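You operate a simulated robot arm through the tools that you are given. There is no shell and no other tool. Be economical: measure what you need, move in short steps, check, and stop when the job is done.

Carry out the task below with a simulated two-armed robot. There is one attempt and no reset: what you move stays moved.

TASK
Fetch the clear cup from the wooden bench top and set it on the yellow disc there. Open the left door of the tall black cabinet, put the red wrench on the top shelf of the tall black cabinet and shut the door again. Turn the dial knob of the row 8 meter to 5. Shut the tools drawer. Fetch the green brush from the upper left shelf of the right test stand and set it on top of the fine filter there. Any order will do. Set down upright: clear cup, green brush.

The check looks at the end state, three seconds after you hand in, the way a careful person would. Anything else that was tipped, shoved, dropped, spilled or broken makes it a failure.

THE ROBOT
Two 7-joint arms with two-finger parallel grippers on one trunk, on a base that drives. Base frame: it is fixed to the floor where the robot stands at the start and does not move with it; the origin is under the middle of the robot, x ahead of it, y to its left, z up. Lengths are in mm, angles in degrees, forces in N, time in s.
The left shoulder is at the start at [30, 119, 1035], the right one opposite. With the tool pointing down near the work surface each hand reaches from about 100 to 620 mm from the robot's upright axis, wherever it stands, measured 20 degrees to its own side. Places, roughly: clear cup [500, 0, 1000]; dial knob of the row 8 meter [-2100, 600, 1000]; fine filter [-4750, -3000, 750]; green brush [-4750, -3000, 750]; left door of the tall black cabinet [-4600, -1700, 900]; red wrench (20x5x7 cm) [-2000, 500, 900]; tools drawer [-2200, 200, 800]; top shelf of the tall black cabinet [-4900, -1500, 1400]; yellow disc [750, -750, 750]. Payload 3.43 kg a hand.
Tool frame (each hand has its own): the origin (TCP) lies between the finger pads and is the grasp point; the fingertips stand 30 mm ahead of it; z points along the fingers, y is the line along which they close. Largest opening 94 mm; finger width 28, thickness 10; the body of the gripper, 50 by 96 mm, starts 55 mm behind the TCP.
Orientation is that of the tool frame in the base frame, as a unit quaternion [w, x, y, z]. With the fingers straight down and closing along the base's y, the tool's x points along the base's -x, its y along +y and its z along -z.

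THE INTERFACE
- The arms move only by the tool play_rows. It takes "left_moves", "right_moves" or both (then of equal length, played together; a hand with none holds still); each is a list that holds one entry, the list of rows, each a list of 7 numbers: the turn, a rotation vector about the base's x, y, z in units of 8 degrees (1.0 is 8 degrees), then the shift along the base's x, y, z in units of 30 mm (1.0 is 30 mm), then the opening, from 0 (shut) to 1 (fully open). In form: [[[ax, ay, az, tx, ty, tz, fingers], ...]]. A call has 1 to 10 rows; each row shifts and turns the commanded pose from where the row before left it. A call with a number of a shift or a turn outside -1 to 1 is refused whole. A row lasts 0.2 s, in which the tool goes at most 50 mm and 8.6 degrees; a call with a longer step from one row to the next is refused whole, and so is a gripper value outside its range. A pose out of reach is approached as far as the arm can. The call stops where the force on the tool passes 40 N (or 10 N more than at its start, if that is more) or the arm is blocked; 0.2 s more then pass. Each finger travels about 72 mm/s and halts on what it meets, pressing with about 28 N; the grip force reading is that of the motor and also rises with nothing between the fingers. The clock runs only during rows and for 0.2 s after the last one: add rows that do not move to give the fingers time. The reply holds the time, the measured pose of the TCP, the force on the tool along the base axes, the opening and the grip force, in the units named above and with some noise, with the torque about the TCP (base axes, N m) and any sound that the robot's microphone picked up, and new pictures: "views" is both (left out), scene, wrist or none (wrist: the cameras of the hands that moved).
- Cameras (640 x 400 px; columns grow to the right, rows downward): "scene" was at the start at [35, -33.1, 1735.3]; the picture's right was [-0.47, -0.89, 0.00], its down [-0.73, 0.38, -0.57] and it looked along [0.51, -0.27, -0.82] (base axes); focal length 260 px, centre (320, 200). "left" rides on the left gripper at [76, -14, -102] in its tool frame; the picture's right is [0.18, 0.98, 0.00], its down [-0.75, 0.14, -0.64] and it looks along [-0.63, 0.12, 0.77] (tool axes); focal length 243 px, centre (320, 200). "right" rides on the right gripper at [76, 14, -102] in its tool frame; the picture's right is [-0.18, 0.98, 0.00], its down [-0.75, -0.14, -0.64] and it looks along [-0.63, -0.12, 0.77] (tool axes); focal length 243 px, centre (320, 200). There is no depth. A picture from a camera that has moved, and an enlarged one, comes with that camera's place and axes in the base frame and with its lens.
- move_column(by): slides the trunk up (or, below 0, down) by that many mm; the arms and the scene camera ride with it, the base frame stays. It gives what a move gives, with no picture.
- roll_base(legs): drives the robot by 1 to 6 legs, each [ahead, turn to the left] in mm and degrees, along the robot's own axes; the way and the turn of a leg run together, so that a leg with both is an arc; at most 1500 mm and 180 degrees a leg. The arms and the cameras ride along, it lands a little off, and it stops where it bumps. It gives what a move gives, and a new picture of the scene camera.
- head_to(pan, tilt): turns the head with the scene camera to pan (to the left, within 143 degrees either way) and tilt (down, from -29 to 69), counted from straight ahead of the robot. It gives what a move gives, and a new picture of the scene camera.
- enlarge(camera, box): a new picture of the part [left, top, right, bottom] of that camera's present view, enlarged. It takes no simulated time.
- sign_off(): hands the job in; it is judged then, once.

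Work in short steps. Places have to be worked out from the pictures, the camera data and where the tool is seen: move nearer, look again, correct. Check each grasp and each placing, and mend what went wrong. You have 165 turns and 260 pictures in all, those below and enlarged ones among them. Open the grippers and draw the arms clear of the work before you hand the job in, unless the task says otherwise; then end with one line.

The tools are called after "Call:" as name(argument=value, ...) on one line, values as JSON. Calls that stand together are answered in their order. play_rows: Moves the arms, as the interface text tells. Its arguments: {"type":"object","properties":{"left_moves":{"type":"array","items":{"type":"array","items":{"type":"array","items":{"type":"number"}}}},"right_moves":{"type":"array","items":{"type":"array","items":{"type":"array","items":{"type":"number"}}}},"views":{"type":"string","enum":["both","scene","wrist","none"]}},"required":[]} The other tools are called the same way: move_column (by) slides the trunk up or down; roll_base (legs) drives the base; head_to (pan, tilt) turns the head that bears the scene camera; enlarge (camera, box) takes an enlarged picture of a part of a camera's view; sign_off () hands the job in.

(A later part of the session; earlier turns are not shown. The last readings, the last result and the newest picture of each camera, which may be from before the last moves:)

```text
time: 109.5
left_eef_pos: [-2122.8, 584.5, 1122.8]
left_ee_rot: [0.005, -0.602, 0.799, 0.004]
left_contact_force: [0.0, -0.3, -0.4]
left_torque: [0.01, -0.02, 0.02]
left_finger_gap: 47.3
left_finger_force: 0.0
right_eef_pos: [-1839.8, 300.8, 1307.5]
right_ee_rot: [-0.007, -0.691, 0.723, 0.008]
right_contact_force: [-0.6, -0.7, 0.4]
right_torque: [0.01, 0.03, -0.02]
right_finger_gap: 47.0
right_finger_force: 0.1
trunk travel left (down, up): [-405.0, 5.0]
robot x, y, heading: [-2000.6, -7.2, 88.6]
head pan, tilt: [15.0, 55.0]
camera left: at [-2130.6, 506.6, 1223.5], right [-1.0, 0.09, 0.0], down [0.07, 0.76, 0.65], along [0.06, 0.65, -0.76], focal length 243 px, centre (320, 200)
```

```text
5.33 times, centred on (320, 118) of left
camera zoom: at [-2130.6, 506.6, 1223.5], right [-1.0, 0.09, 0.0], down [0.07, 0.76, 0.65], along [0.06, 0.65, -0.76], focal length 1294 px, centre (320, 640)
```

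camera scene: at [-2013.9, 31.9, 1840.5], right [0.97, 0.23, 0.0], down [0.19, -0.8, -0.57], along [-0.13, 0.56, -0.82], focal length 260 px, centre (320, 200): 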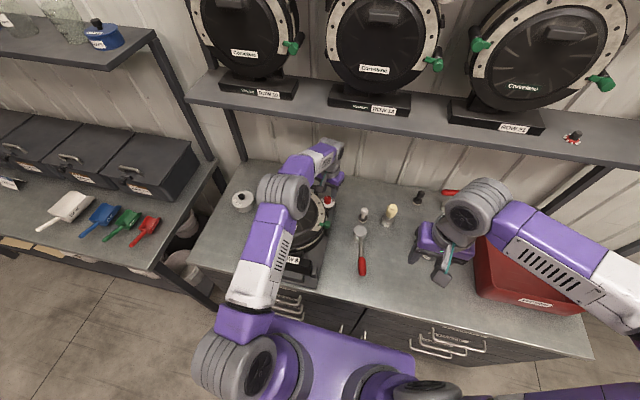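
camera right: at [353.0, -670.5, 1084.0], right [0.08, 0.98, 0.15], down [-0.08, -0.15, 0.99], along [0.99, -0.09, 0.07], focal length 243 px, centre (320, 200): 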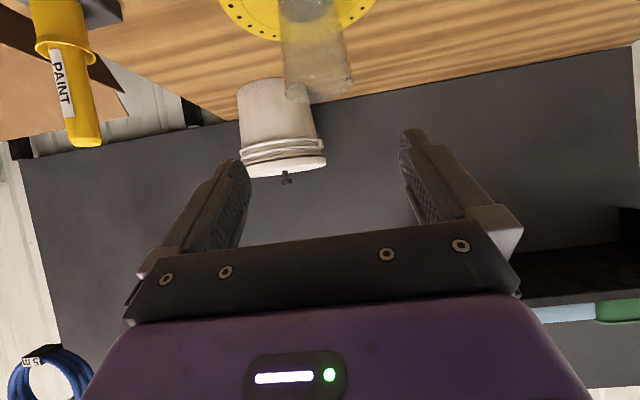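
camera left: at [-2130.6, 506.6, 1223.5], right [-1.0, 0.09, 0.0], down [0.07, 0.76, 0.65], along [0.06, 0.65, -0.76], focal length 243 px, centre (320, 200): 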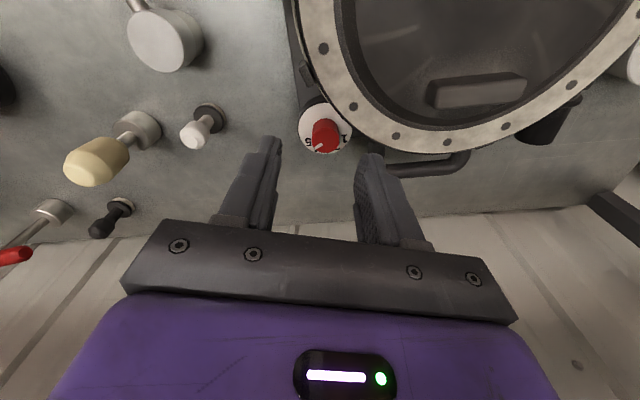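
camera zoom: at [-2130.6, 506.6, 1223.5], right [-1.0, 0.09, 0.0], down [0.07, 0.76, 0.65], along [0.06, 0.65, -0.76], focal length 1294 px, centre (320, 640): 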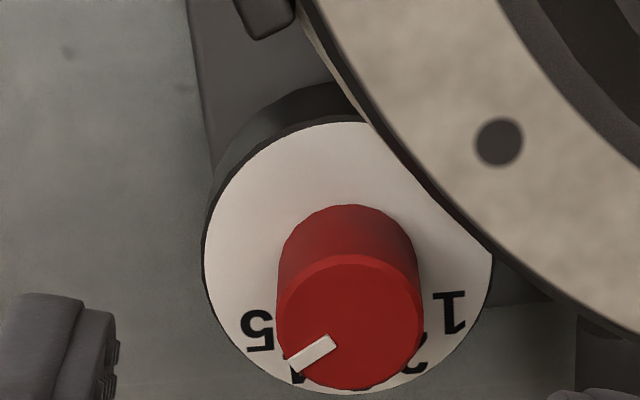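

The pointer, projected down onto the face, lands on the "5". Now I retract the left hand and look at the wrench.

Call:
play_rows(left_moves=[[[0, 0, 0, -0.2, -1, 0.8, 0.6], [0, 0, 0, -0.3, -1, 0.8, 0.8], [0, 0, 0.5, -0.3, -1, 0.8, 1], [0, 0, 0.5, -0.3, -1, 0.8, 1], [0, 0, 0.5, -0.3, -1, 0.8, 1], [0, 0, 0.3, -0.3, -1, 0.8, 1], [0, 0, 0, -0.3, -1, 0.8, 1], [0, 0, 0, -0.3, -1, 0.5, 1], [0, 0, 0, -0.3, -1, 0, 1], [0, 0, 0, -0.3, -1, 0, 1]]], views="scene")

Call:
enlarge(camera="scene", box=[320, 180, 420, 280])

Call:
enlarge(camera="right", box=[0, 0, 640, 400])

```text
time: 111.7
left_eef_pos: [-2212.1, 284.3, 1302.9]
left_ee_rot: [0.005, -0.697, 0.717, 0.005]
left_contact_force: [0.2, 0.3, 0.1]
left_torque: [0.0, 0.01, 0.0]
left_finger_gap: 93.8
left_finger_force: 0.2
right_eef_pos: [-1839.3, 299.9, 1307.7]
right_ee_rot: [-0.007, -0.691, 0.723, 0.009]
right_contact_force: [0.2, -0.6, -1.3]
right_torque: [-0.03, -0.02, 0.01]
right_finger_gap: 47.0
right_finger_force: 0.0
trunk travel left (down, up): [-405.0, 5.0]
robot x, y, heading: [-1994.8, -4.6, 88.2]
head pan, tilt: [15.0, 55.0]
camera scene: at [-2014.4, 32.3, 1840.4], right [0.97, 0.23, 0.0], down [0.19, -0.8, -0.57], along [-0.13, 0.56, -0.82], focal length 260 px, centre (320, 200)
```

scene: 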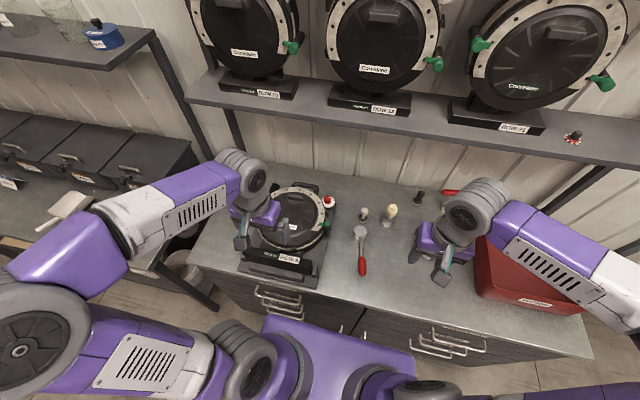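

```text
4.00 times, centred on (370, 230) of scene
camera zoom: at [-2014.4, 32.3, 1840.4], right [0.97, 0.23, 0.0], down [0.19, -0.8, -0.57], along [-0.13, 0.56, -0.82], focal length 1039 px, centre (120, 80)
```

zoom: 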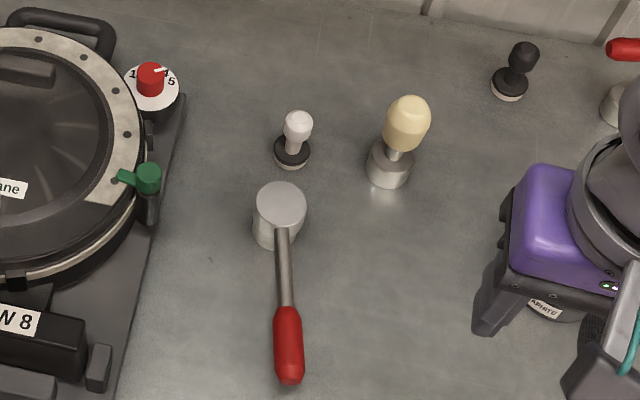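

```text
1.00 times, centred on (320, 200) of right (not enlarged: the box is as wide or as high as the picture)
camera zoom: at [-1854.6, 223.3, 1409.5], right [-0.97, 0.23, 0.02], down [0.19, 0.74, 0.64], along [0.13, 0.63, -0.77], focal length 243 px, centre (320, 200)
```

zoom: 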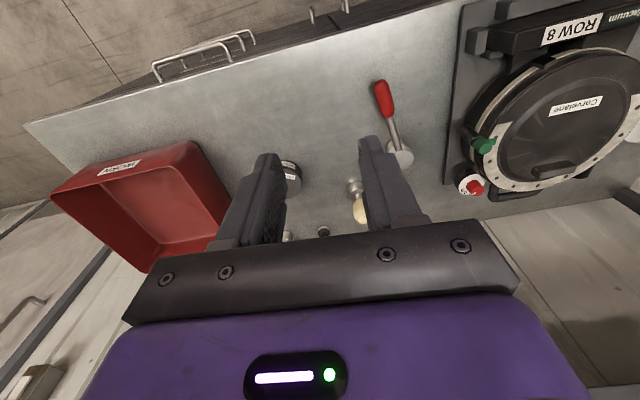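

Call:
enlarge(camera="scene", box=[308, 186, 348, 216])

```text
13.33 times, centred on (328, 201) of scene
camera zoom: at [-2014.4, 32.3, 1840.4], right [0.97, 0.23, 0.0], down [0.19, -0.8, -0.57], along [-0.13, 0.56, -0.82], focal length 3463 px, centre (213, 187)
```

zoom: 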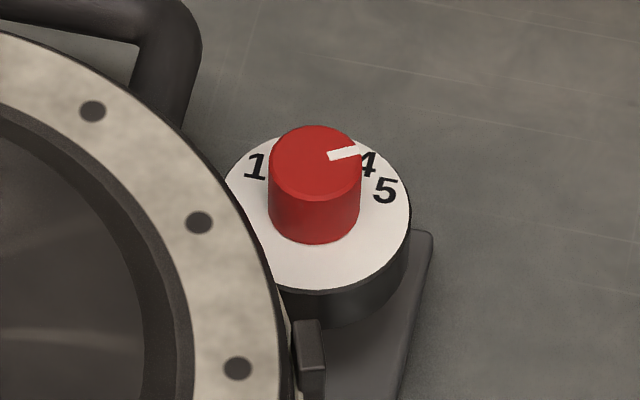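

Clear view: the pointer is on 5 (within ~2°). Now the wrench: head ≈(−1973,501), 50 mm wide, ~70 high, with the handle toward me at z≈965. I bring the right hand nearer for a look.

Call:
play_rows(right_moves=[[[0, 0, 0, -0.7, 0.7, -0.6, 0.6], [0, 0, 0, -0.75, 0.7, -0.9, 0.8], [0, 0, 0, -0.75, 0.7, -0.9, 1], [0, 0, 0, -0.75, 0.7, -0.9, 1], [0, 0, 0, -0.75, 0.7, -0.9, 1], [0, 0, 0, -0.75, 0.7, -0.9, 1], [0, 0, 0, 0, 0, 0, 1]]], views="both")

Call:
enlarge(camera="right", box=[200, 20, 440, 170])

```text
time: 113.3
left_eef_pos: [-2209.3, 285.0, 1302.9]
left_ee_rot: [0.005, -0.696, 0.718, 0.006]
left_contact_force: [-0.4, 1.4, 0.1]
left_torque: [0.02, 0.03, 0.04]
left_finger_gap: 94.1
left_finger_force: 0.1
right_eef_pos: [-1973.2, 428.0, 1155.2]
right_ee_rot: [-0.008, -0.691, 0.722, 0.01]
right_contact_force: [0.1, 0.0, 0.0]
right_torque: [0.03, 0.02, 0.03]
right_finger_gap: 94.1
right_finger_force: 0.1
trunk travel left (down, up): [-405.0, 5.0]
robot x, y, heading: [-1998.1, -6.6, 88.2]
head pan, tilt: [15.0, 55.0]
camera scene: at [-2012.9, 33.0, 1840.4], right [0.97, 0.23, 0.0], down [0.19, -0.8, -0.57], along [-0.13, 0.56, -0.82], focal length 260 px, centre (320, 200)
camera right: at [-1986.3, 351.7, 1257.3], right [-0.97, 0.23, 0.02], down [0.19, 0.74, 0.64], along [0.13, 0.63, -0.77], focal length 243 px, centre (320, 200)
```

scene: 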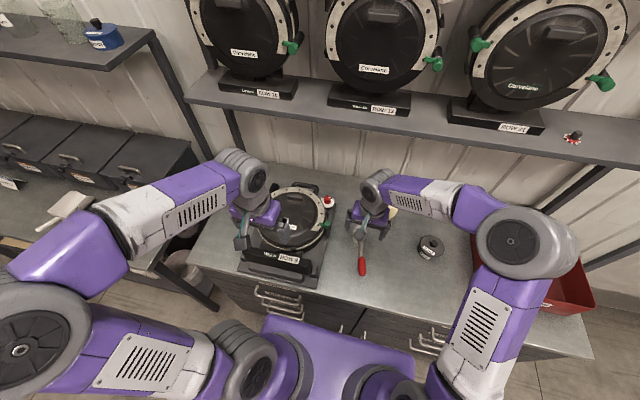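
right: 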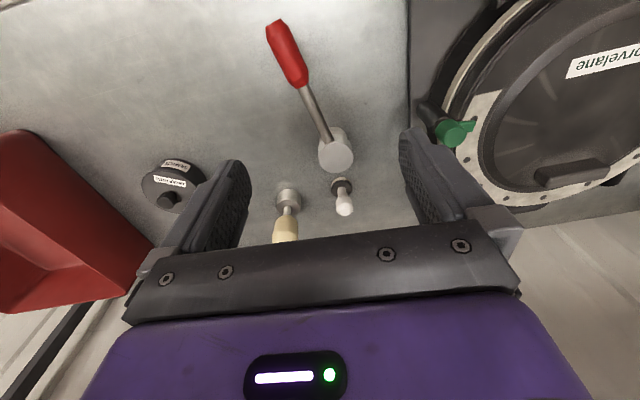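

```text
2.67 times, centred on (320, 95) of right
camera zoom: at [-1986.3, 351.7, 1257.3], right [-0.97, 0.23, 0.02], down [0.19, 0.74, 0.64], along [0.13, 0.63, -0.77], focal length 647 px, centre (320, 480)
```

zoom: 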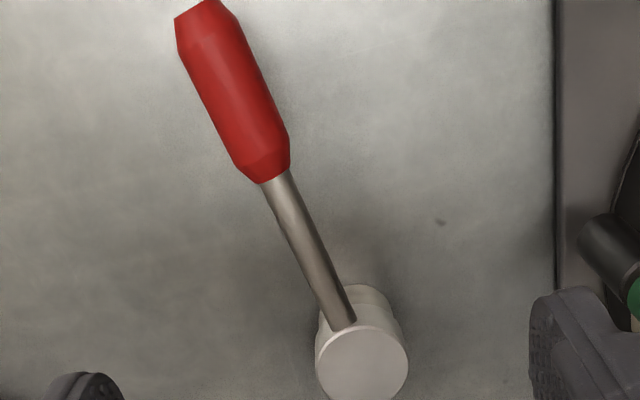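

Head centre ≈(−1974,515), Ø≈46. Since the handle points at me it would block a tilted grasp (needed for the cabinet's high shelf), I will first turn the wrench around in two tool-down grasps. Descend on the head.

Call:
play_rows(right_moves=[[[0, 0, 0, 0, 0.9, -0.9, 1], [0, 0, 0, 0, 1, -1, 1], [0, 0, 0, 0, 1, -1, 1], [0, 0, 0, 0, 0, -1, 1], [0, 0, 0, 0, 0, -1, 1], [0, 0, 0, 0, 0, -1, 1], [0, 0, 0, 0, 0, -0.6, 1], [0, 0, 0, 0, 0, 0, 1]]], views="wrist")

```text
time: 115.1
left_eef_pos: [-2210.8, 286.4, 1301.8]
left_ee_rot: [0.005, -0.696, 0.718, 0.005]
left_contact_force: [-0.7, -0.3, -0.1]
left_torque: [0.01, 0.0, -0.02]
left_finger_gap: 93.9
left_finger_force: 0.1
right_eef_pos: [-1973.4, 512.0, 959.5]
right_ee_rot: [-0.007, -0.691, 0.723, 0.009]
right_contact_force: [0.3, -0.3, 0.0]
right_torque: [-0.01, 0.01, 0.03]
right_finger_gap: 94.2
right_finger_force: 0.0
trunk travel left (down, up): [-405.0, 5.0]
robot x, y, heading: [-1994.3, -8.2, 88.4]
head pan, tilt: [15.0, 55.0]
camera right: at [-1987.8, 436.5, 1061.1], right [-0.97, 0.23, 0.02], down [0.19, 0.74, 0.64], along [0.13, 0.63, -0.77], focal length 243 px, centre (320, 200)
```

right: 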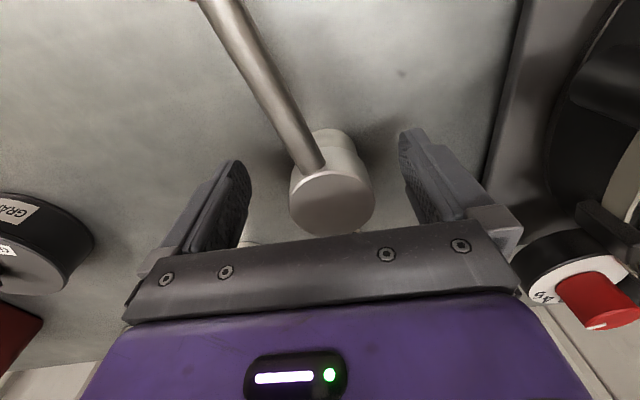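

Centred. Close and lift.

Call:
play_rows(right_moves=[[[0, 0, 0, 0, 0, -0.3, 0.7], [0, 0, 0, 0, 0, 0, 0.45], [0, 0, 0, 0, 0, 0, 0.4], [0, 0, 0, 0, 0, 0, 0.4], [0, 0, 0, 0, 0, 0.7, 0.4], [0, 0, 0, 0, 0, 1, 0.4], [0, 0, 0, 0, -0.8, 1, 0.4], [0, 0, 0, 0, -0.9, 0.8, 0.4], [0, 0, 0, 0, -0.9, 0, 0.4], [0, 0, 0, 0, 0, 0, 0.4]]], views="wrist")

```text
time: 117.3
left_eef_pos: [-2211.3, 287.5, 1301.0]
left_ee_rot: [0.005, -0.696, 0.718, 0.005]
left_contact_force: [-0.3, 0.3, -0.4]
left_torque: [0.01, -0.02, 0.02]
left_finger_gap: 93.9
left_finger_force: 0.0
right_eef_pos: [-1973.5, 436.1, 1053.1]
right_ee_rot: [-0.008, -0.691, 0.723, 0.01]
right_contact_force: [-0.3, 0.2, -5.8]
right_torque: [-0.06, 0.0, 0.0]
right_finger_gap: 52.8
right_finger_force: 27.9
trunk travel left (down, up): [-405.0, 5.0]
robot x, y, heading: [-1999.8, -6.5, 88.5]
head pan, tilt: [15.0, 55.0]
camera right: at [-1988.2, 360.7, 1154.3], right [-0.97, 0.23, 0.02], down [0.19, 0.74, 0.64], along [0.13, 0.63, -0.77], focal length 243 px, centre (320, 200)
```

right: 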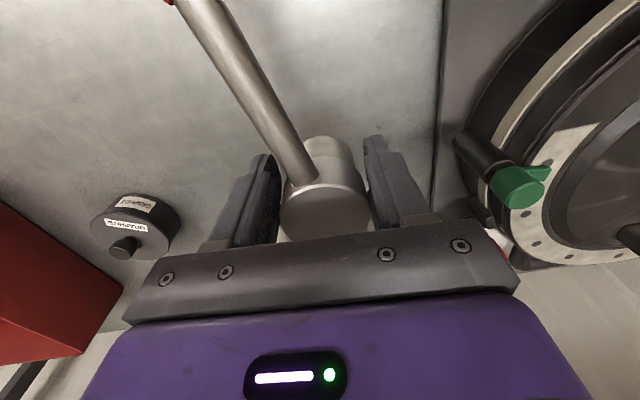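

Held firmly (0.6 kg, well balanced at the head). Rotate counter-clockwise 80° in the air.

Call:
play_rows(right_moves=[[[0, 0, 1, 0, -0.1, 0, 0.4], [0, 0, 1, 0, -0.1, 0, 0.4], [0, 0, 1, 0, -0.1, 0, 0.4], [0, 0, 1, -0.1, -0.1, 0, 0.4], [0, 0, 1, -0.1, -0.1, 0, 0.4], [0, 0, 1, -0.1, -0.1, 0, 0.4], [0, 0, 1, -0.1, -0.1, 0, 0.4], [0, 0, 1, -0.1, -0.1, 0, 0.4], [0, 0, 1, -0.1, -0.1, 0, 0.4], [0, 0, 1, 0, -0.1, 0, 0.4]]], views="both")

```text
time: 119.5
left_eef_pos: [-2213.6, 286.4, 1302.7]
left_ee_rot: [0.005, -0.696, 0.718, 0.005]
left_contact_force: [-0.7, -0.7, -0.2]
left_torque: [0.0, -0.01, -0.01]
left_finger_gap: 94.1
left_finger_force: 0.1
right_eef_pos: [-1990.4, 405.0, 1055.0]
right_ee_rot: [0.012, 0.994, -0.108, -0.002]
right_contact_force: [0.0, 0.8, -5.2]
right_torque: [0.01, -0.09, -0.03]
right_finger_gap: 52.7
right_finger_force: 27.4
trunk travel left (down, up): [-405.0, 5.0]
robot x, y, heading: [-1997.3, -6.1, 88.4]
head pan, tilt: [15.0, 55.0]
camera scene: at [-2013.8, 34.5, 1840.3], right [0.97, 0.23, 0.0], down [0.19, -0.8, -0.57], along [-0.13, 0.56, -0.82], focal length 260 px, centre (320, 200)
camera right: at [-1918.5, 378.1, 1157.3], right [-0.39, -0.92, 0.02], down [-0.7, 0.31, 0.64], along [-0.6, 0.23, -0.77], focal length 243 px, centre (320, 200)
```

scene: 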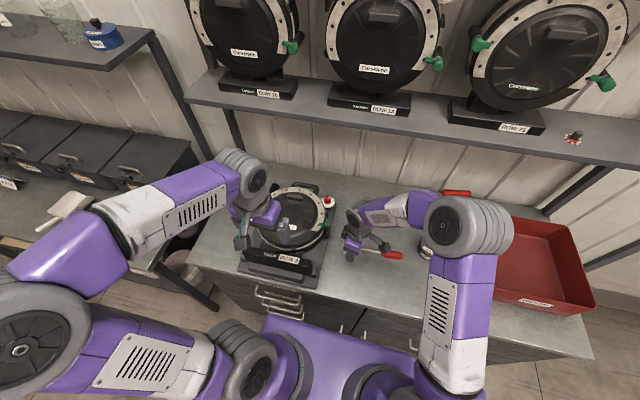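
right: 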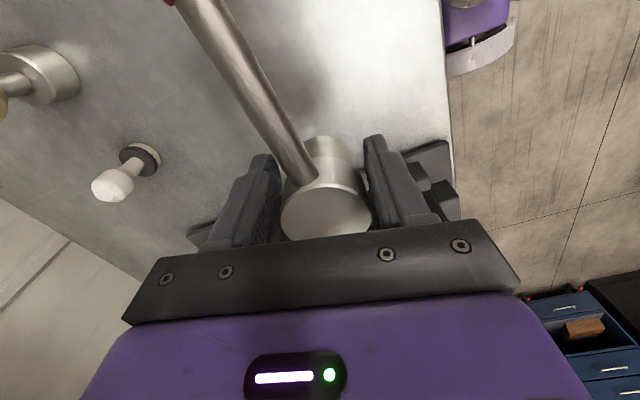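

That went easily; I try continuing another 72° so the handle points away.

Call:
play_rows(right_moves=[[[0, 0, 1, 0, 0, 0, 0.4], [0, 0, 1, 0, 0, 0, 0.4], [0, 0, 1, 0, 0, 0, 0.4], [0, 0, 1, 0, 0, 0, 0.4], [0, 0, 1, 0, 0, 0, 0.4], [0, 0, 1, 0, 0, 0, 0.4], [0, 0, 1, 0, 0, 0, 0.4], [0, 0, 1, 0, 0, 0, 0.4], [0, 0, 1, 0, 0, 0, 0.4]]], views="both")

```text
time: 121.5
left_eef_pos: [-2212.0, 286.9, 1301.5]
left_ee_rot: [0.005, -0.697, 0.717, 0.005]
left_contact_force: [-0.5, -0.8, 0.8]
left_torque: [0.01, -0.01, -0.03]
left_finger_gap: 94.2
left_finger_force: 0.0
right_eef_pos: [-1990.5, 405.8, 1055.9]
right_ee_rot: [0.012, 0.868, 0.497, 0.006]
right_contact_force: [0.5, 0.3, -6.0]
right_torque: [0.02, -0.02, -0.01]
right_finger_gap: 52.6
right_finger_force: 27.8
trunk travel left (down, up): [-405.0, 5.0]
robot x, y, heading: [-1993.7, -7.8, 88.4]
head pan, tilt: [15.0, 55.0]
camera scene: at [-2013.8, 34.6, 1840.3], right [0.97, 0.23, 0.0], down [0.19, -0.8, -0.57], along [-0.13, 0.56, -0.82], focal length 260 px, centre (320, 200)
camera right: at [-1941.3, 465.9, 1156.8], right [0.75, -0.66, 0.02], down [-0.52, -0.57, 0.64], along [-0.41, -0.5, -0.77], focal length 243 px, centre (320, 200)
```

scene: 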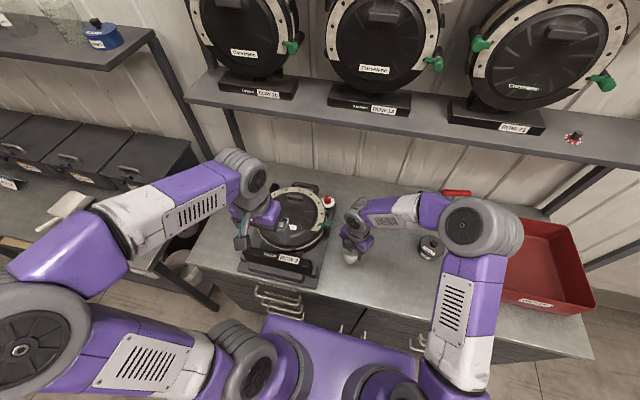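
right: 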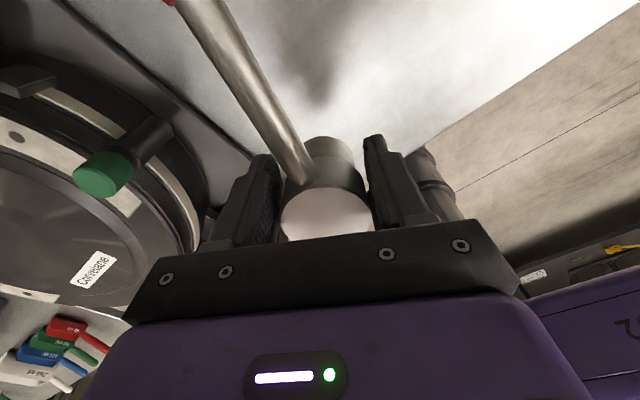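

The handle now points away (~73°). I lower to the counter and release.

Call:
play_rows(right_moves=[[[0, 0, 0, 0, 0, -0.9, 0.4], [0, 0, 0, 0, 0, -0.9, 0.4], [0, 0, 0, 0, 0, -0.8, 0.4], [0, 0, 0, 0, 0, -0.5, 0.4], [0, 0, 0, 0, 0, -0.3, 0.4], [0, 0, 0, 0, 0, -0.1, 0.4], [0, 0, 0, 0, 0, 0, 0.4]]], views="none")

```text
time: 123.1
left_eef_pos: [-2212.0, 287.1, 1301.8]
left_ee_rot: [0.006, -0.696, 0.718, 0.005]
left_contact_force: [-0.9, 0.7, -0.7]
left_torque: [0.0, -0.01, -0.04]
left_finger_gap: 94.1
left_finger_force: 0.0
right_eef_pos: [-1989.6, 406.1, 949.6]
right_ee_rot: [0.011, 0.868, 0.496, 0.004]
right_contact_force: [1.0, -0.3, -5.4]
right_torque: [0.06, -0.04, 0.04]
right_finger_gap: 52.8
right_finger_force: 27.7
trunk travel left (down, up): [-405.0, 5.0]
robot x, y, heading: [-1996.6, -6.8, 88.2]
head pan, tilt: [15.0, 55.0]
```

Call:
play_rows(right_moves=[[[0, 0, 0, 0, 0, -0.07, 0.4], [0, 0, 0, 0, 0, -0.07, 0.4], [0, 0, 0, 0, 0, -0.07, 0.4], [0, 0, 0, 0, 0, 0, 0.4]]], views="none")

```text
time: 124.1
left_eef_pos: [-2211.4, 285.8, 1302.6]
left_ee_rot: [0.004, -0.697, 0.718, 0.006]
left_contact_force: [0.6, 0.1, -0.7]
left_torque: [0.04, -0.04, -0.02]
left_finger_gap: 94.0
left_finger_force: 0.0
right_eef_pos: [-1990.6, 407.3, 944.4]
right_ee_rot: [0.009, 0.869, 0.495, 0.006]
right_contact_force: [5.5, 6.3, 18.7]
right_torque: [0.12, 0.4, -0.08]
right_finger_gap: 51.9
right_finger_force: 28.0
trunk travel left (down, up): [-405.0, 5.0]
robot x, y, heading: [-1997.9, -3.2, 88.6]
head pan, tilt: [15.0, 55.0]
```

Touched down. Release, rise and unwind the wrist.

Call:
play_rows(right_moves=[[[0, 0, 0, 0, 0, 0.08, 0.4], [0, 0, 0, 0, 0, 0, 0.7], [0, 0, 0, 0, 0, 0, 1], [0, 0, 0, 0, 0, 0, 1], [0, 0, 0, 0, 0, 0.7, 1], [0, 0, 0, 0, 0, 1, 1], [0, 0, 0, 0, 0, 1, 1], [0, 0, 0, 0, 0, 1, 1], [0, 0, -1, 0, -0.2, 1, 1], [0, 0, -1, 0, -0.2, 0.5, 1]]], views="none")

Call:
play_rows(right_moves=[[[0, 0, -1, 0, -0.3, 0, 1], [0, 0, -1, 0, -0.3, 0, 1], [0, 0, -1, 0, -0.3, 0, 1], [0, 0, -1, 0, -0.3, 0, 1], [0, 0, -1, 0, -0.3, 0, 1], [0, 0, -1, 0, -0.3, 0, 1], [0, 0, -1, 0, -0.3, 0, 1], [0, 0, -1, 0, -0.3, 0, 1], [0, 0, -1, 0, -0.3, 0, 1], [0, 0, -1, 0, -0.3, 0, 1]]], views="none")

Call:
play_rows(right_moves=[[[0, 0, -1, 0, 0, 0, 1], [0, 0, -1, 0, 0, 0, 1], [0, 0, -1, 0, 0, 0, 1], [0, 0, -1, 0, 0, 0, 1], [0, 0, -1, 0, 0, 0, 1], [0, 0, -1, 0, 0, 0, 1], [0, 0, -1, 0, 0, 0, 1], [0, 0, 0, 0, 0, 0, 1]]], views="both")

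```text
time: 126.3
left_eef_pos: [-2210.8, 286.0, 1301.3]
left_ee_rot: [0.005, -0.696, 0.718, 0.005]
left_contact_force: [0.9, -0.4, 0.1]
left_torque: [-0.04, 0.05, -0.01]
left_finger_gap: 93.9
left_finger_force: 0.1
right_eef_pos: [-1990.6, 394.8, 1102.9]
right_ee_rot: [0.012, 0.929, 0.369, 0.003]
right_contact_force: [0.1, -0.4, 0.0]
right_torque: [0.0, 0.01, 0.0]
right_finger_gap: 94.1
right_finger_force: 0.0
trunk travel left (down, up): [-405.0, 5.0]
robot x, y, heading: [-1997.4, -5.0, 88.5]
head pan, tilt: [15.0, 55.0]
```

```text
time: 128.5
left_eef_pos: [-2212.0, 286.2, 1300.5]
left_ee_rot: [0.005, -0.697, 0.717, 0.005]
left_contact_force: [0.2, 0.1, -0.4]
left_torque: [0.0, 0.0, 0.0]
left_finger_gap: 94.0
left_finger_force: 0.1
right_eef_pos: [-1990.9, 302.8, 1103.0]
right_ee_rot: [0.01, 0.949, -0.314, -0.004]
right_contact_force: [-0.1, 0.4, -0.1]
right_torque: [-0.03, 0.01, 0.0]
right_finger_gap: 94.0
right_finger_force: 0.0
trunk travel left (down, up): [-405.0, 5.0]
robot x, y, heading: [-1996.4, -4.6, 88.5]
head pan, tilt: [15.0, 55.0]
```

```text
time: 130.3
left_eef_pos: [-2212.1, 286.9, 1300.8]
left_ee_rot: [0.005, -0.696, 0.718, 0.005]
left_contact_force: [0.9, -0.6, 0.0]
left_torque: [0.02, -0.02, -0.01]
left_finger_gap: 93.9
left_finger_force: 0.0
right_eef_pos: [-1989.9, 303.8, 1104.4]
right_ee_rot: [-0.007, -0.691, 0.723, 0.008]
right_contact_force: [0.3, -0.2, 0.6]
right_torque: [-0.04, -0.01, 0.02]
right_finger_gap: 94.0
right_finger_force: 0.1
trunk travel left (down, up): [-405.0, 5.0]
robot x, y, heading: [-1995.9, -7.5, 88.6]
head pan, tilt: [15.0, 55.0]
camera scene: at [-2013.8, 34.2, 1840.3], right [0.97, 0.23, 0.0], down [0.19, -0.8, -0.57], along [-0.13, 0.56, -0.82], focal length 260 px, centre (320, 200)
camera right: at [-2005.6, 228.0, 1204.8], right [-0.97, 0.23, 0.02], down [0.19, 0.74, 0.64], along [0.13, 0.63, -0.77], focal length 243 px, centre (320, 200)
```

scene: 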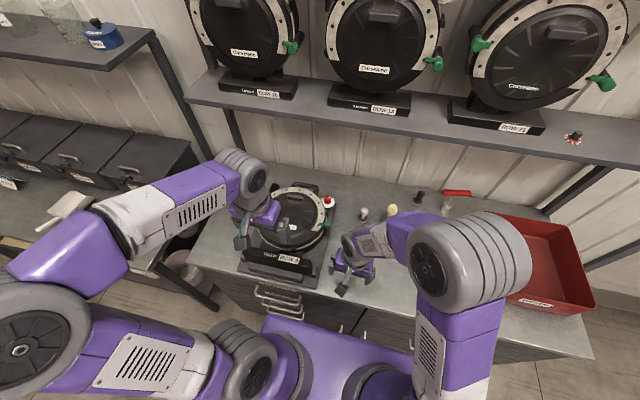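
right: 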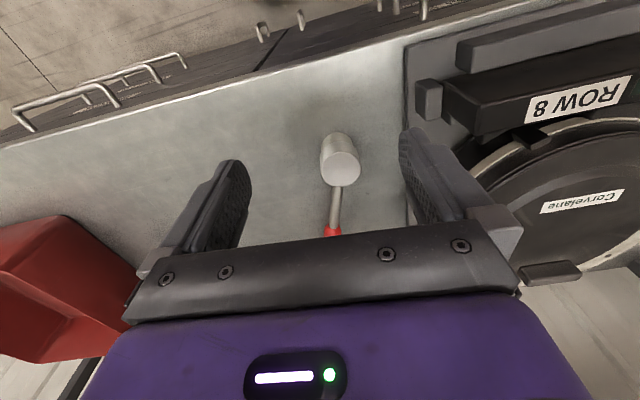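

The wrench now has its handle pointing away. I tilt the right hand 50° forward and lower it in front of the head.

Call:
play_rows(right_moves=[[[0.9, 0, 0, 0, 0, -0.7, 1], [0.9, 0, 0, 0, 0, -0.7, 1], [0.9, 0, 0, 0, 0, -0.7, 1], [0.9, 0, 0, 0, 0, -0.7, 1], [0.9, 0, 0, 0, 0, -0.7, 1], [0.9, 0, 0, 0, 0, -0.7, 1], [0.9, 0, 0, 0, 0, -0.7, 1], [0, 0, 0, 0, 0, 0, 1]]], views="both")

```text
time: 132.1
left_eef_pos: [-2211.7, 285.9, 1301.2]
left_ee_rot: [0.005, -0.696, 0.718, 0.006]
left_contact_force: [0.1, 0.0, -0.2]
left_torque: [0.01, -0.01, -0.01]
left_finger_gap: 94.0
left_finger_force: 0.0
right_eef_pos: [-1970.8, 360.5, 1000.0]
right_ee_rot: [0.346, -0.591, 0.638, 0.352]
right_contact_force: [-0.2, -0.2, 0.5]
right_torque: [-0.04, 0.03, 0.0]
right_finger_gap: 94.1
right_finger_force: 0.1
trunk travel left (down, up): [-405.0, 5.0]
robot x, y, heading: [-1999.3, -6.6, 88.3]
head pan, tilt: [15.0, 55.0]
stopped in row 8 (right hand): the arm was blocked; the commanded pose is now the measured one
camera scene: at [-2013.7, 33.8, 1840.4], right [0.97, 0.23, 0.0], down [0.19, -0.8, -0.57], along [-0.13, 0.56, -0.82], focal length 260 px, centre (320, 200)
camera right: at [-1992.5, 233.8, 985.9], right [-0.97, 0.15, 0.2], down [0.17, -0.18, 0.97], along [0.18, 0.97, 0.15], focal length 243 px, centre (320, 200)
```

scene: 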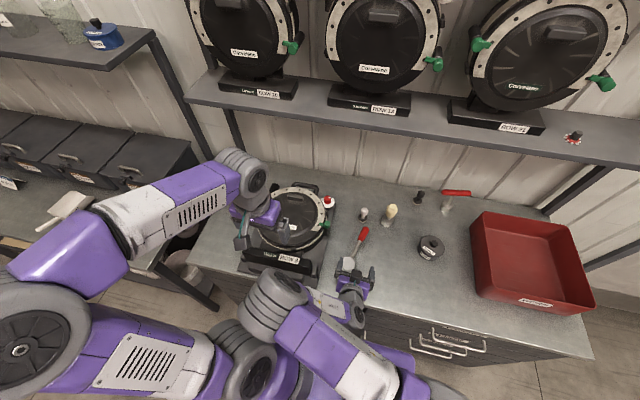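
right: 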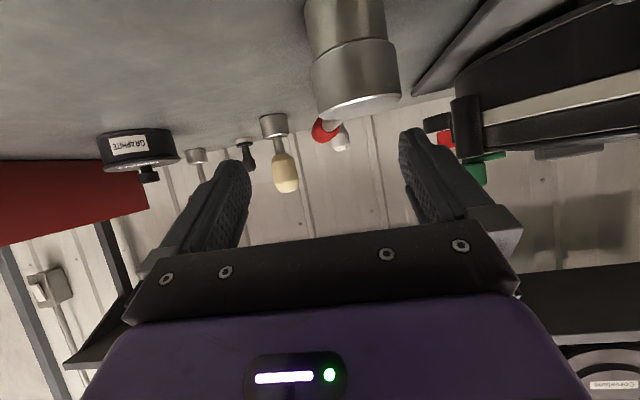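

The elbow flipped inward at this close range. I withdraw up, untilt, then back the base so the reach resembles the earlier successful cup grasp.

Call:
play_rows(right_moves=[[[0, 0, 0, 0.2, -0.5, 0.8, 1], [-0.5, 0, 0, 0.5, -0.5, 0.9, 1], [-0.9, 0, 0, 0.5, -0.2, 0.9, 1], [-0.9, 0, 0, 0.5, 0, 0.9, 1], [-0.9, 0, 0, 0.5, 0, 0.9, 1], [-0.9, 0, 0, 0.5, 0, 0.9, 1], [-0.9, 0, 0, 0.5, 0, 0.9, 1], [-0.9, 0, 0, 0.5, 0, 0.5, 1], [-0.9, 0, 0, 0.5, 0, 0.5, 1], [0, 0, 0, 0.3, 0, 0, 1]]], views="scene")

```text
time: 134.3
left_eef_pos: [-2210.6, 286.5, 1301.7]
left_ee_rot: [0.006, -0.697, 0.717, 0.005]
left_contact_force: [0.1, -0.4, 0.3]
left_torque: [0.02, -0.01, 0.0]
left_finger_gap: 94.3
left_finger_force: 0.0
right_eef_pos: [-1865.0, 356.0, 1195.6]
right_ee_rot: [0.039, -0.684, 0.728, 0.021]
right_contact_force: [0.1, -0.5, 0.0]
right_torque: [0.01, -0.04, -0.02]
right_finger_gap: 93.9
right_finger_force: 0.1
right hand out of reach, approached as far as the arm can: row 2, 3, 4
trunk travel left (down, up): [-405.0, 5.0]
robot x, y, heading: [-2000.8, -7.0, 88.7]
head pan, tilt: [15.0, 55.0]
camera scene: at [-2013.6, 33.7, 1840.3], right [0.97, 0.23, 0.0], down [0.19, -0.8, -0.57], along [-0.13, 0.56, -0.82], focal length 260 px, centre (320, 200)
```

scene: 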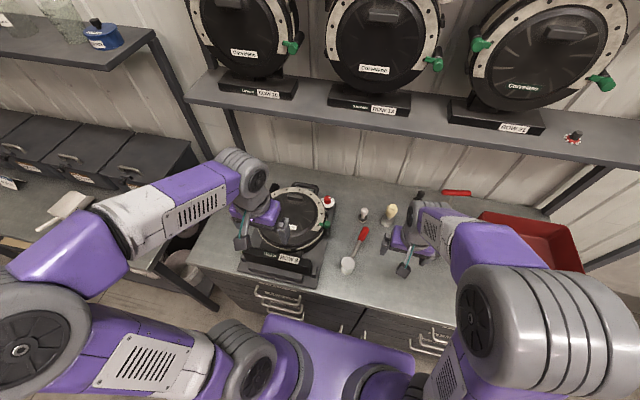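

Call:
roll_base(legs=[[-60, 0], [0, -27], [-170, 0], [0, 27]])

Call:
move_column(by=-110)

```text
time: 139.0
left_eef_pos: [-2288.2, 81.6, 1302.2]
left_ee_rot: [0.005, -0.69, 0.723, 0.005]
left_contact_force: [0.1, -0.2, 0.2]
left_torque: [0.0, -0.01, -0.03]
left_finger_gap: 93.9
left_finger_force: 0.1
right_eef_pos: [-1942.4, 145.9, 1195.4]
right_ee_rot: [0.039, -0.678, 0.733, 0.022]
right_contact_force: [-0.4, 0.5, -0.1]
right_torque: [-0.03, -0.05, 0.02]
right_finger_gap: 94.0
right_finger_force: 0.1
trunk travel left (down, up): [-405.0, 5.0]
robot x, y, heading: [-2084.1, -213.2, 87.6]
head pan, tilt: [15.0, 55.0]
camera scene: at [-2096.0, -173.4, 1840.3], right [0.98, 0.22, 0.0], down [0.18, -0.8, -0.57], along [-0.12, 0.56, -0.82], focal length 260 px, centre (320, 200)
```

scene: 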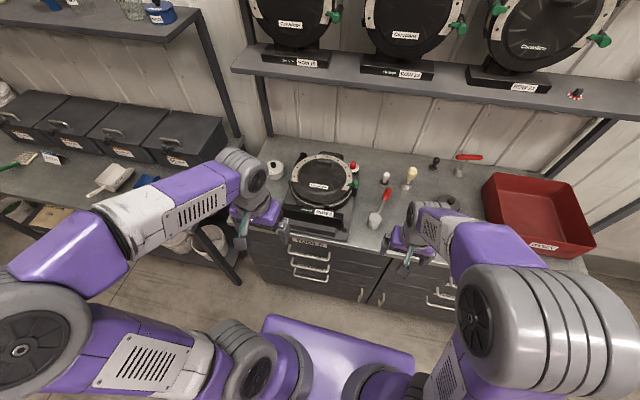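

```text
time: 140.4
left_eef_pos: [-2288.7, 82.2, 1191.8]
left_ee_rot: [0.005, -0.69, 0.723, 0.005]
left_contact_force: [0.4, 0.6, -0.1]
left_torque: [0.01, 0.03, 0.01]
left_finger_gap: 93.7
left_finger_force: 0.1
right_eef_pos: [-1941.5, 146.4, 1086.3]
right_ee_rot: [0.039, -0.678, 0.734, 0.021]
right_contact_force: [0.0, 0.3, 0.0]
right_torque: [-0.02, 0.02, -0.03]
right_finger_gap: 93.9
right_finger_force: 0.0
trunk travel left (down, up): [-295.0, 115.0]
robot x, y, heading: [-2078.3, -216.4, 87.8]
head pan, tilt: [15.0, 55.0]
```

Call:
play_rows(right_moves=[[[0.85, 0, 0, -0.23, 0.6, 0, 1], [0.85, 0, 0, -0.23, 0.6, -0.3, 1], [0.85, 0, 0, -0.23, 0.6, -0.6, 1], [0.85, 0, 0, -0.23, 0.6, -0.6, 1], [0.85, 0, 0, -0.23, 0.6, -0.6, 1], [0.85, 0, 0, -0.23, 0.6, -0.7, 1], [0.85, 0, 0, -0.23, 0.5, -0.8, 1], [0, 0, 0, 0, 0, 0, 1]]], views="both")

```text
time: 142.2
left_eef_pos: [-2289.4, 82.4, 1191.0]
left_ee_rot: [0.005, -0.69, 0.724, 0.005]
left_contact_force: [0.5, 1.1, -0.5]
left_torque: [0.01, 0.01, -0.01]
left_finger_gap: 93.8
left_finger_force: 0.0
right_eef_pos: [-1991.5, 267.8, 976.4]
right_ee_rot: [0.31, -0.604, 0.663, 0.316]
right_contact_force: [0.9, -0.5, -0.8]
right_torque: [-0.02, 0.0, 0.0]
right_finger_gap: 93.8
right_finger_force: 0.1
trunk travel left (down, up): [-295.0, 115.0]
robot x, y, heading: [-2081.3, -211.7, 87.6]
head pan, tilt: [15.0, 55.0]
camera scene: at [-2095.6, -174.3, 1730.4], right [0.98, 0.22, 0.0], down [0.18, -0.8, -0.57], along [-0.12, 0.56, -0.82], focal length 260 px, centre (320, 200)
camera right: at [-2013.5, 141.6, 979.8], right [-0.97, 0.18, 0.19], down [0.18, -0.06, 0.98], along [0.19, 0.98, 0.03], focal length 243 px, centre (320, 200)
```

scene: 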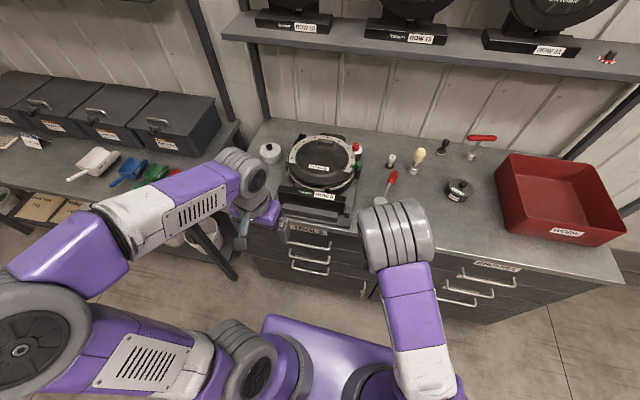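
right: 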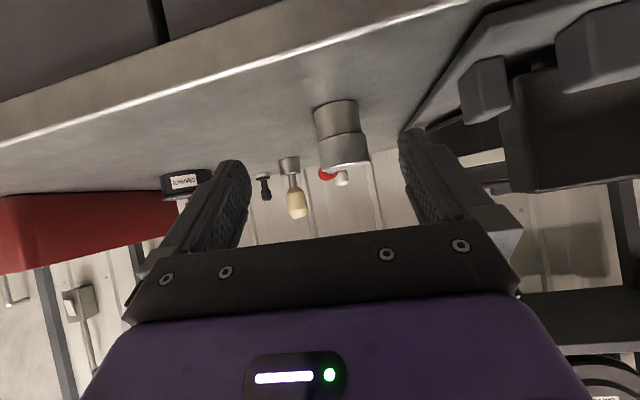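

Hand is well posed. Head at ≈(−1995,407), z≈897–957. I lower to z≈938 and advance around it.

Call:
play_rows(right_moves=[[[0, 0, 0, -0.1, 0.4, -0.6, 1], [0, 0, 0, 0, 0.7, -0.65, 1], [0, 0, 0, 0, 0.9, 0, 1], [0, 0, 0, 0, 0.9, 0, 1], [0, 0, 0, 0, 0, 0, 1]]], views="wrist")

```text
time: 143.4
left_eef_pos: [-2289.9, 81.8, 1192.1]
left_ee_rot: [0.006, -0.69, 0.724, 0.005]
left_contact_force: [0.6, 1.2, -0.1]
left_torque: [0.02, 0.02, 0.02]
left_finger_gap: 94.0
left_finger_force: 0.1
right_eef_pos: [-1993.8, 355.9, 938.2]
right_ee_rot: [0.309, -0.605, 0.663, 0.315]
right_contact_force: [-0.2, 0.5, 0.3]
right_torque: [0.0, 0.01, -0.02]
right_finger_gap: 94.0
right_finger_force: 0.1
trunk travel left (down, up): [-295.0, 115.0]
robot x, y, heading: [-2075.6, -215.6, 87.5]
head pan, tilt: [15.0, 55.0]
camera right: at [-2015.4, 229.2, 941.1], right [-0.97, 0.18, 0.19], down [0.18, -0.06, 0.98], along [0.19, 0.98, 0.03], focal length 243 px, centre (320, 200)
```

right: 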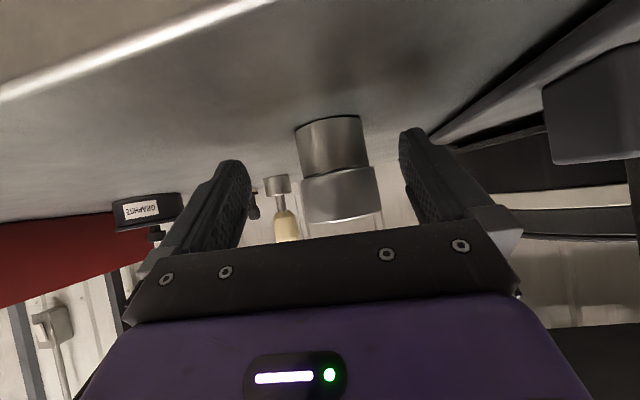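

Call:
play_rows(right_moves=[[[0, 0, 0, -0.13, 0.5, 0, 1], [0, 0, 0, 0, 0.5, 0, 1], [0, 0, 0, 0, 0.45, 0, 1], [0, 0, 0, 0, 0, 0, 0.7], [0, 0, 0, 0, 0, 0, 0.4], [0, 0, 0, 0, 0, 0, 0.4], [0, 0, 0, 0, 0, 0, 0.4]]], views="wrist")

```text
time: 145.0
left_eef_pos: [-2289.0, 81.5, 1192.7]
left_ee_rot: [0.005, -0.69, 0.724, 0.005]
left_contact_force: [0.3, 0.4, -0.1]
left_torque: [-0.01, -0.01, -0.03]
left_finger_gap: 94.1
left_finger_force: 0.2
right_eef_pos: [-1996.2, 399.8, 938.5]
right_ee_rot: [0.309, -0.605, 0.662, 0.316]
right_contact_force: [1.9, -0.9, 1.4]
right_torque: [-0.02, -0.18, 0.01]
right_finger_gap: 53.8
right_finger_force: 27.9
trunk travel left (down, up): [-295.0, 115.0]
robot x, y, heading: [-2081.0, -212.3, 87.5]
head pan, tilt: [15.0, 55.0]
camera right: at [-2018.8, 273.4, 941.4], right [-0.97, 0.18, 0.19], down [0.18, -0.06, 0.98], along [0.19, 0.98, 0.03], focal length 243 px, centre (320, 200)
```

right: 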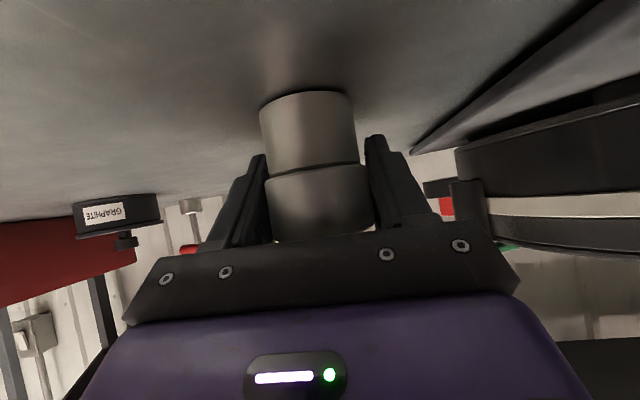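

Gripped at 54 mm. Lift 120 mm and pull back toward the robot.

Call:
play_rows(right_moves=[[[0, 0, 0, 0, 0, 0.6, 0.4], [0, 0, 0, 0, 0, 0.9, 0.4], [0, 0, 0, 0, 0, 1, 0.4], [0, 0, 0, 0, -0.5, 1, 0.4], [0, 0, 0, 0, -0.9, 0.6, 0.4], [0, 0, 0, 0, -0.9, 0, 0.4], [0, 0, 0, 0, 0, 0, 0.4]]], views="both")

```text
time: 146.6
left_eef_pos: [-2289.0, 82.8, 1191.1]
left_ee_rot: [0.004, -0.691, 0.723, 0.004]
left_contact_force: [0.0, 0.4, 0.5]
left_torque: [-0.04, 0.01, 0.0]
left_finger_gap: 93.9
left_finger_force: 0.0
right_eef_pos: [-1996.3, 330.1, 1061.6]
right_ee_rot: [0.309, -0.605, 0.662, 0.315]
right_contact_force: [0.1, -0.2, -6.3]
right_torque: [-0.02, -0.01, -0.02]
right_finger_gap: 53.9
right_finger_force: 28.0
trunk travel left (down, up): [-295.0, 115.0]
robot x, y, heading: [-2081.0, -213.8, 87.6]
head pan, tilt: [15.0, 55.0]
camera scene: at [-2096.0, -172.3, 1730.3], right [0.98, 0.22, 0.0], down [0.18, -0.8, -0.57], along [-0.12, 0.56, -0.82], focal length 260 px, centre (320, 200)
camera right: at [-2018.8, 203.1, 1064.4], right [-0.97, 0.18, 0.19], down [0.18, -0.06, 0.98], along [0.19, 0.98, 0.03], focal length 243 px, centre (320, 200)
```

scene: 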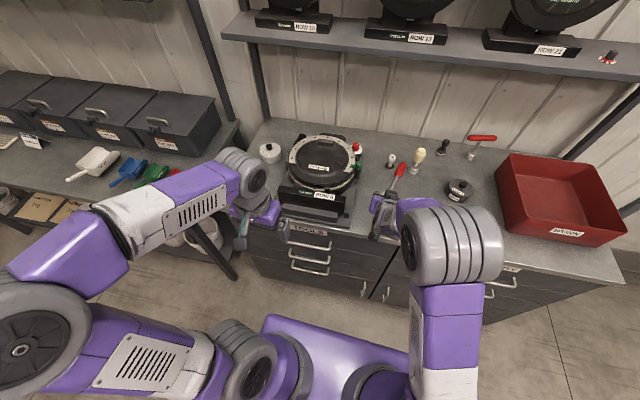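
right: 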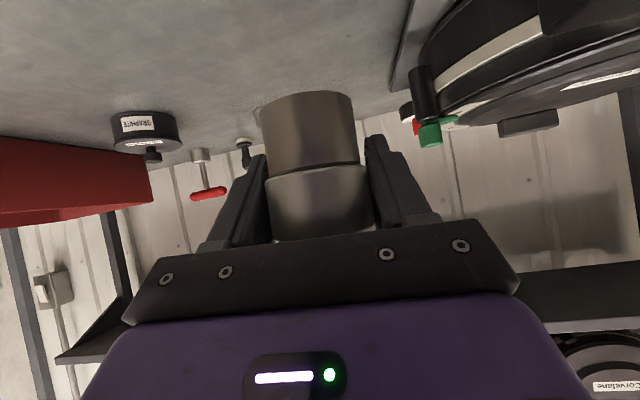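

Wrench secured. I back away from the counter, turn left to face −x and drive toward the cabinet, then look.

Call:
roll_base(legs=[[-420, 0], [0, 92], [900, 0]])

Call:
head_to(pan=25, tilt=15)

```text
time: 157.5
left_eef_pos: [-3264.2, -895.5, 1191.8]
left_ee_rot: [0.0, 1.0, 0.016, -0.007]
left_contact_force: [0.2, 0.5, 0.1]
left_torque: [0.01, -0.01, 0.01]
left_finger_gap: 93.7
left_finger_force: 0.1
right_eef_pos: [-3535.1, -622.1, 1062.9]
right_ee_rot: [0.022, 0.897, -0.005, -0.441]
right_contact_force: [-0.3, -0.1, -4.3]
right_torque: [-0.03, 0.0, -0.04]
right_finger_gap: 54.1
right_finger_force: 28.1
trunk travel left (down, up): [-295.0, 115.0]
robot x, y, heading: [-2983.6, -667.9, -178.4]
head pan, tilt: [15.0, 55.0]
camera scene: at [-3024.2, -683.3, 1730.3], right [-0.29, 0.96, 0.0], down [0.78, 0.24, -0.57], along [-0.55, -0.17, -0.82], focal length 260 px, centre (320, 200)
```

scene: 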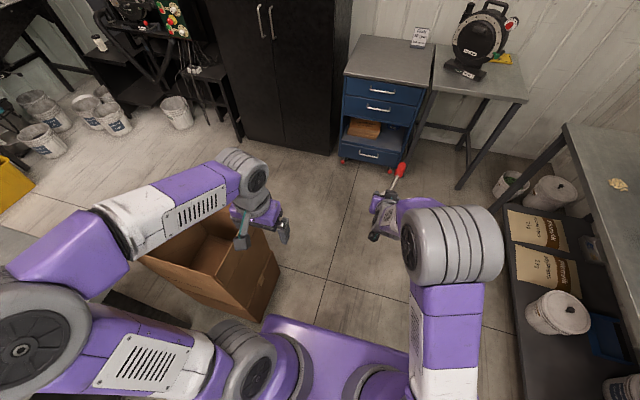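

```text
time: 158.6
left_eef_pos: [-3265.7, -895.5, 1192.1]
left_ee_rot: [0.0, 1.0, 0.016, -0.007]
left_contact_force: [-0.2, -0.6, -0.2]
left_torque: [0.01, 0.02, 0.0]
left_finger_gap: 94.0
left_finger_force: 0.1
right_eef_pos: [-3535.6, -622.8, 1062.5]
right_ee_rot: [0.022, 0.897, -0.005, -0.441]
right_contact_force: [0.0, 0.0, -6.3]
right_torque: [0.02, 0.0, 0.03]
right_finger_gap: 53.8
right_finger_force: 28.6
trunk travel left (down, up): [-295.0, 115.0]
robot x, y, heading: [-2981.8, -662.9, -178.0]
head pan, tilt: [25.0, 15.0]
camera scene: at [-3038.4, -704.6, 1790.5], right [-0.45, 0.89, 0.0], down [0.23, 0.12, -0.97], along [-0.86, -0.44, -0.26], focal length 260 px, centre (320, 200)
```

scene: 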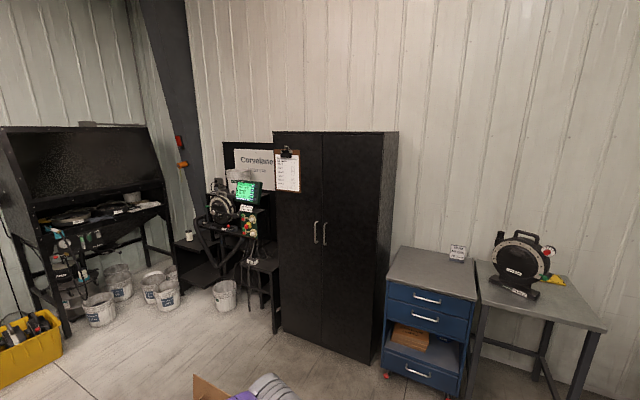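

Cabinet front plane x≈−4685, y from −1913 to −1105; the left door's handle is at ≈(−4650,−1560, z 950–1125). First I draw the right hand with the wrench back and to its own side.

Call:
play_rows(right_moves=[[[0, 0, 0, 0.5, 0.9, 0.6, 0.4], [0, 0, 0, 0.6, 0.9, 0.6, 0.4], [0, 0, -0.4, 0.7, 0.9, 0.6, 0.4], [0, 0, -0.4, 0.8, 0.9, 0.6, 0.4], [0, 0, -0.5, 0.8, 0.9, 0.6, 0.4], [0, 0, -0.5, 0.8, 0.9, 0.6, 0.4], [0, 0, -0.5, 0.8, 0.9, 0.6, 0.4], [0, 0, -0.5, 0.8, 0.9, 0.6, 0.4], [0, 0, 0, 0, 0, 0, 0.4]]], views="none")

Call:
head_to(pan=10, tilt=40)

```text
time: 160.6
left_eef_pos: [-3266.0, -895.5, 1191.8]
left_ee_rot: [-0.001, 1.0, 0.016, -0.006]
left_contact_force: [0.0, -0.5, 0.8]
left_torque: [0.01, -0.01, -0.02]
left_finger_gap: 93.7
left_finger_force: 0.1
right_eef_pos: [-3365.9, -406.0, 1208.5]
right_ee_rot: [-0.065, 0.88, -0.18, -0.436]
right_contact_force: [-0.5, 0.4, -4.7]
right_torque: [-0.02, 0.0, -0.02]
right_finger_gap: 54.0
right_finger_force: 27.9
right hand out of reach, approached as far as the arm can: row 8
trunk travel left (down, up): [-295.0, 115.0]
robot x, y, heading: [-2989.8, -667.2, -177.9]
head pan, tilt: [25.0, 15.0]
```

```text
time: 161.4
left_eef_pos: [-3265.3, -894.4, 1192.5]
left_ee_rot: [0.001, 1.0, 0.015, -0.007]
left_contact_force: [-1.3, 0.2, 0.1]
left_torque: [-0.03, 0.0, 0.01]
left_finger_gap: 93.9
left_finger_force: 0.1
right_eef_pos: [-3365.0, -405.8, 1207.3]
right_ee_rot: [-0.064, 0.879, -0.179, -0.436]
right_contact_force: [0.6, 1.5, -6.2]
right_torque: [0.02, 0.01, 0.0]
right_finger_gap: 53.9
right_finger_force: 28.2
trunk travel left (down, up): [-295.0, 115.0]
robot x, y, heading: [-2980.2, -660.1, -177.9]
head pan, tilt: [10.0, 40.0]
camera scene: at [-3038.0, -679.6, 1751.1], right [-0.21, 0.98, 0.0], down [0.63, 0.13, -0.77], along [-0.75, -0.16, -0.64], focal length 260 px, centre (320, 200)
```

scene: 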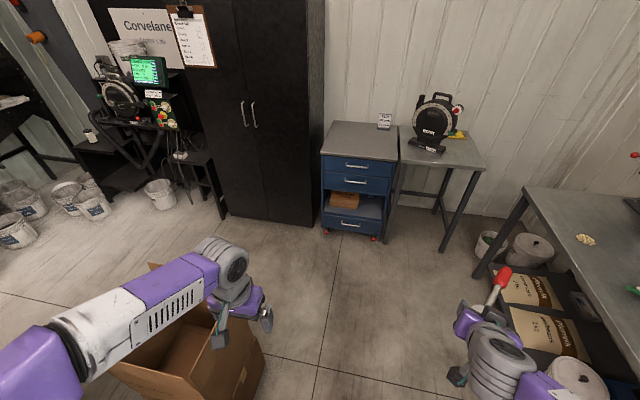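

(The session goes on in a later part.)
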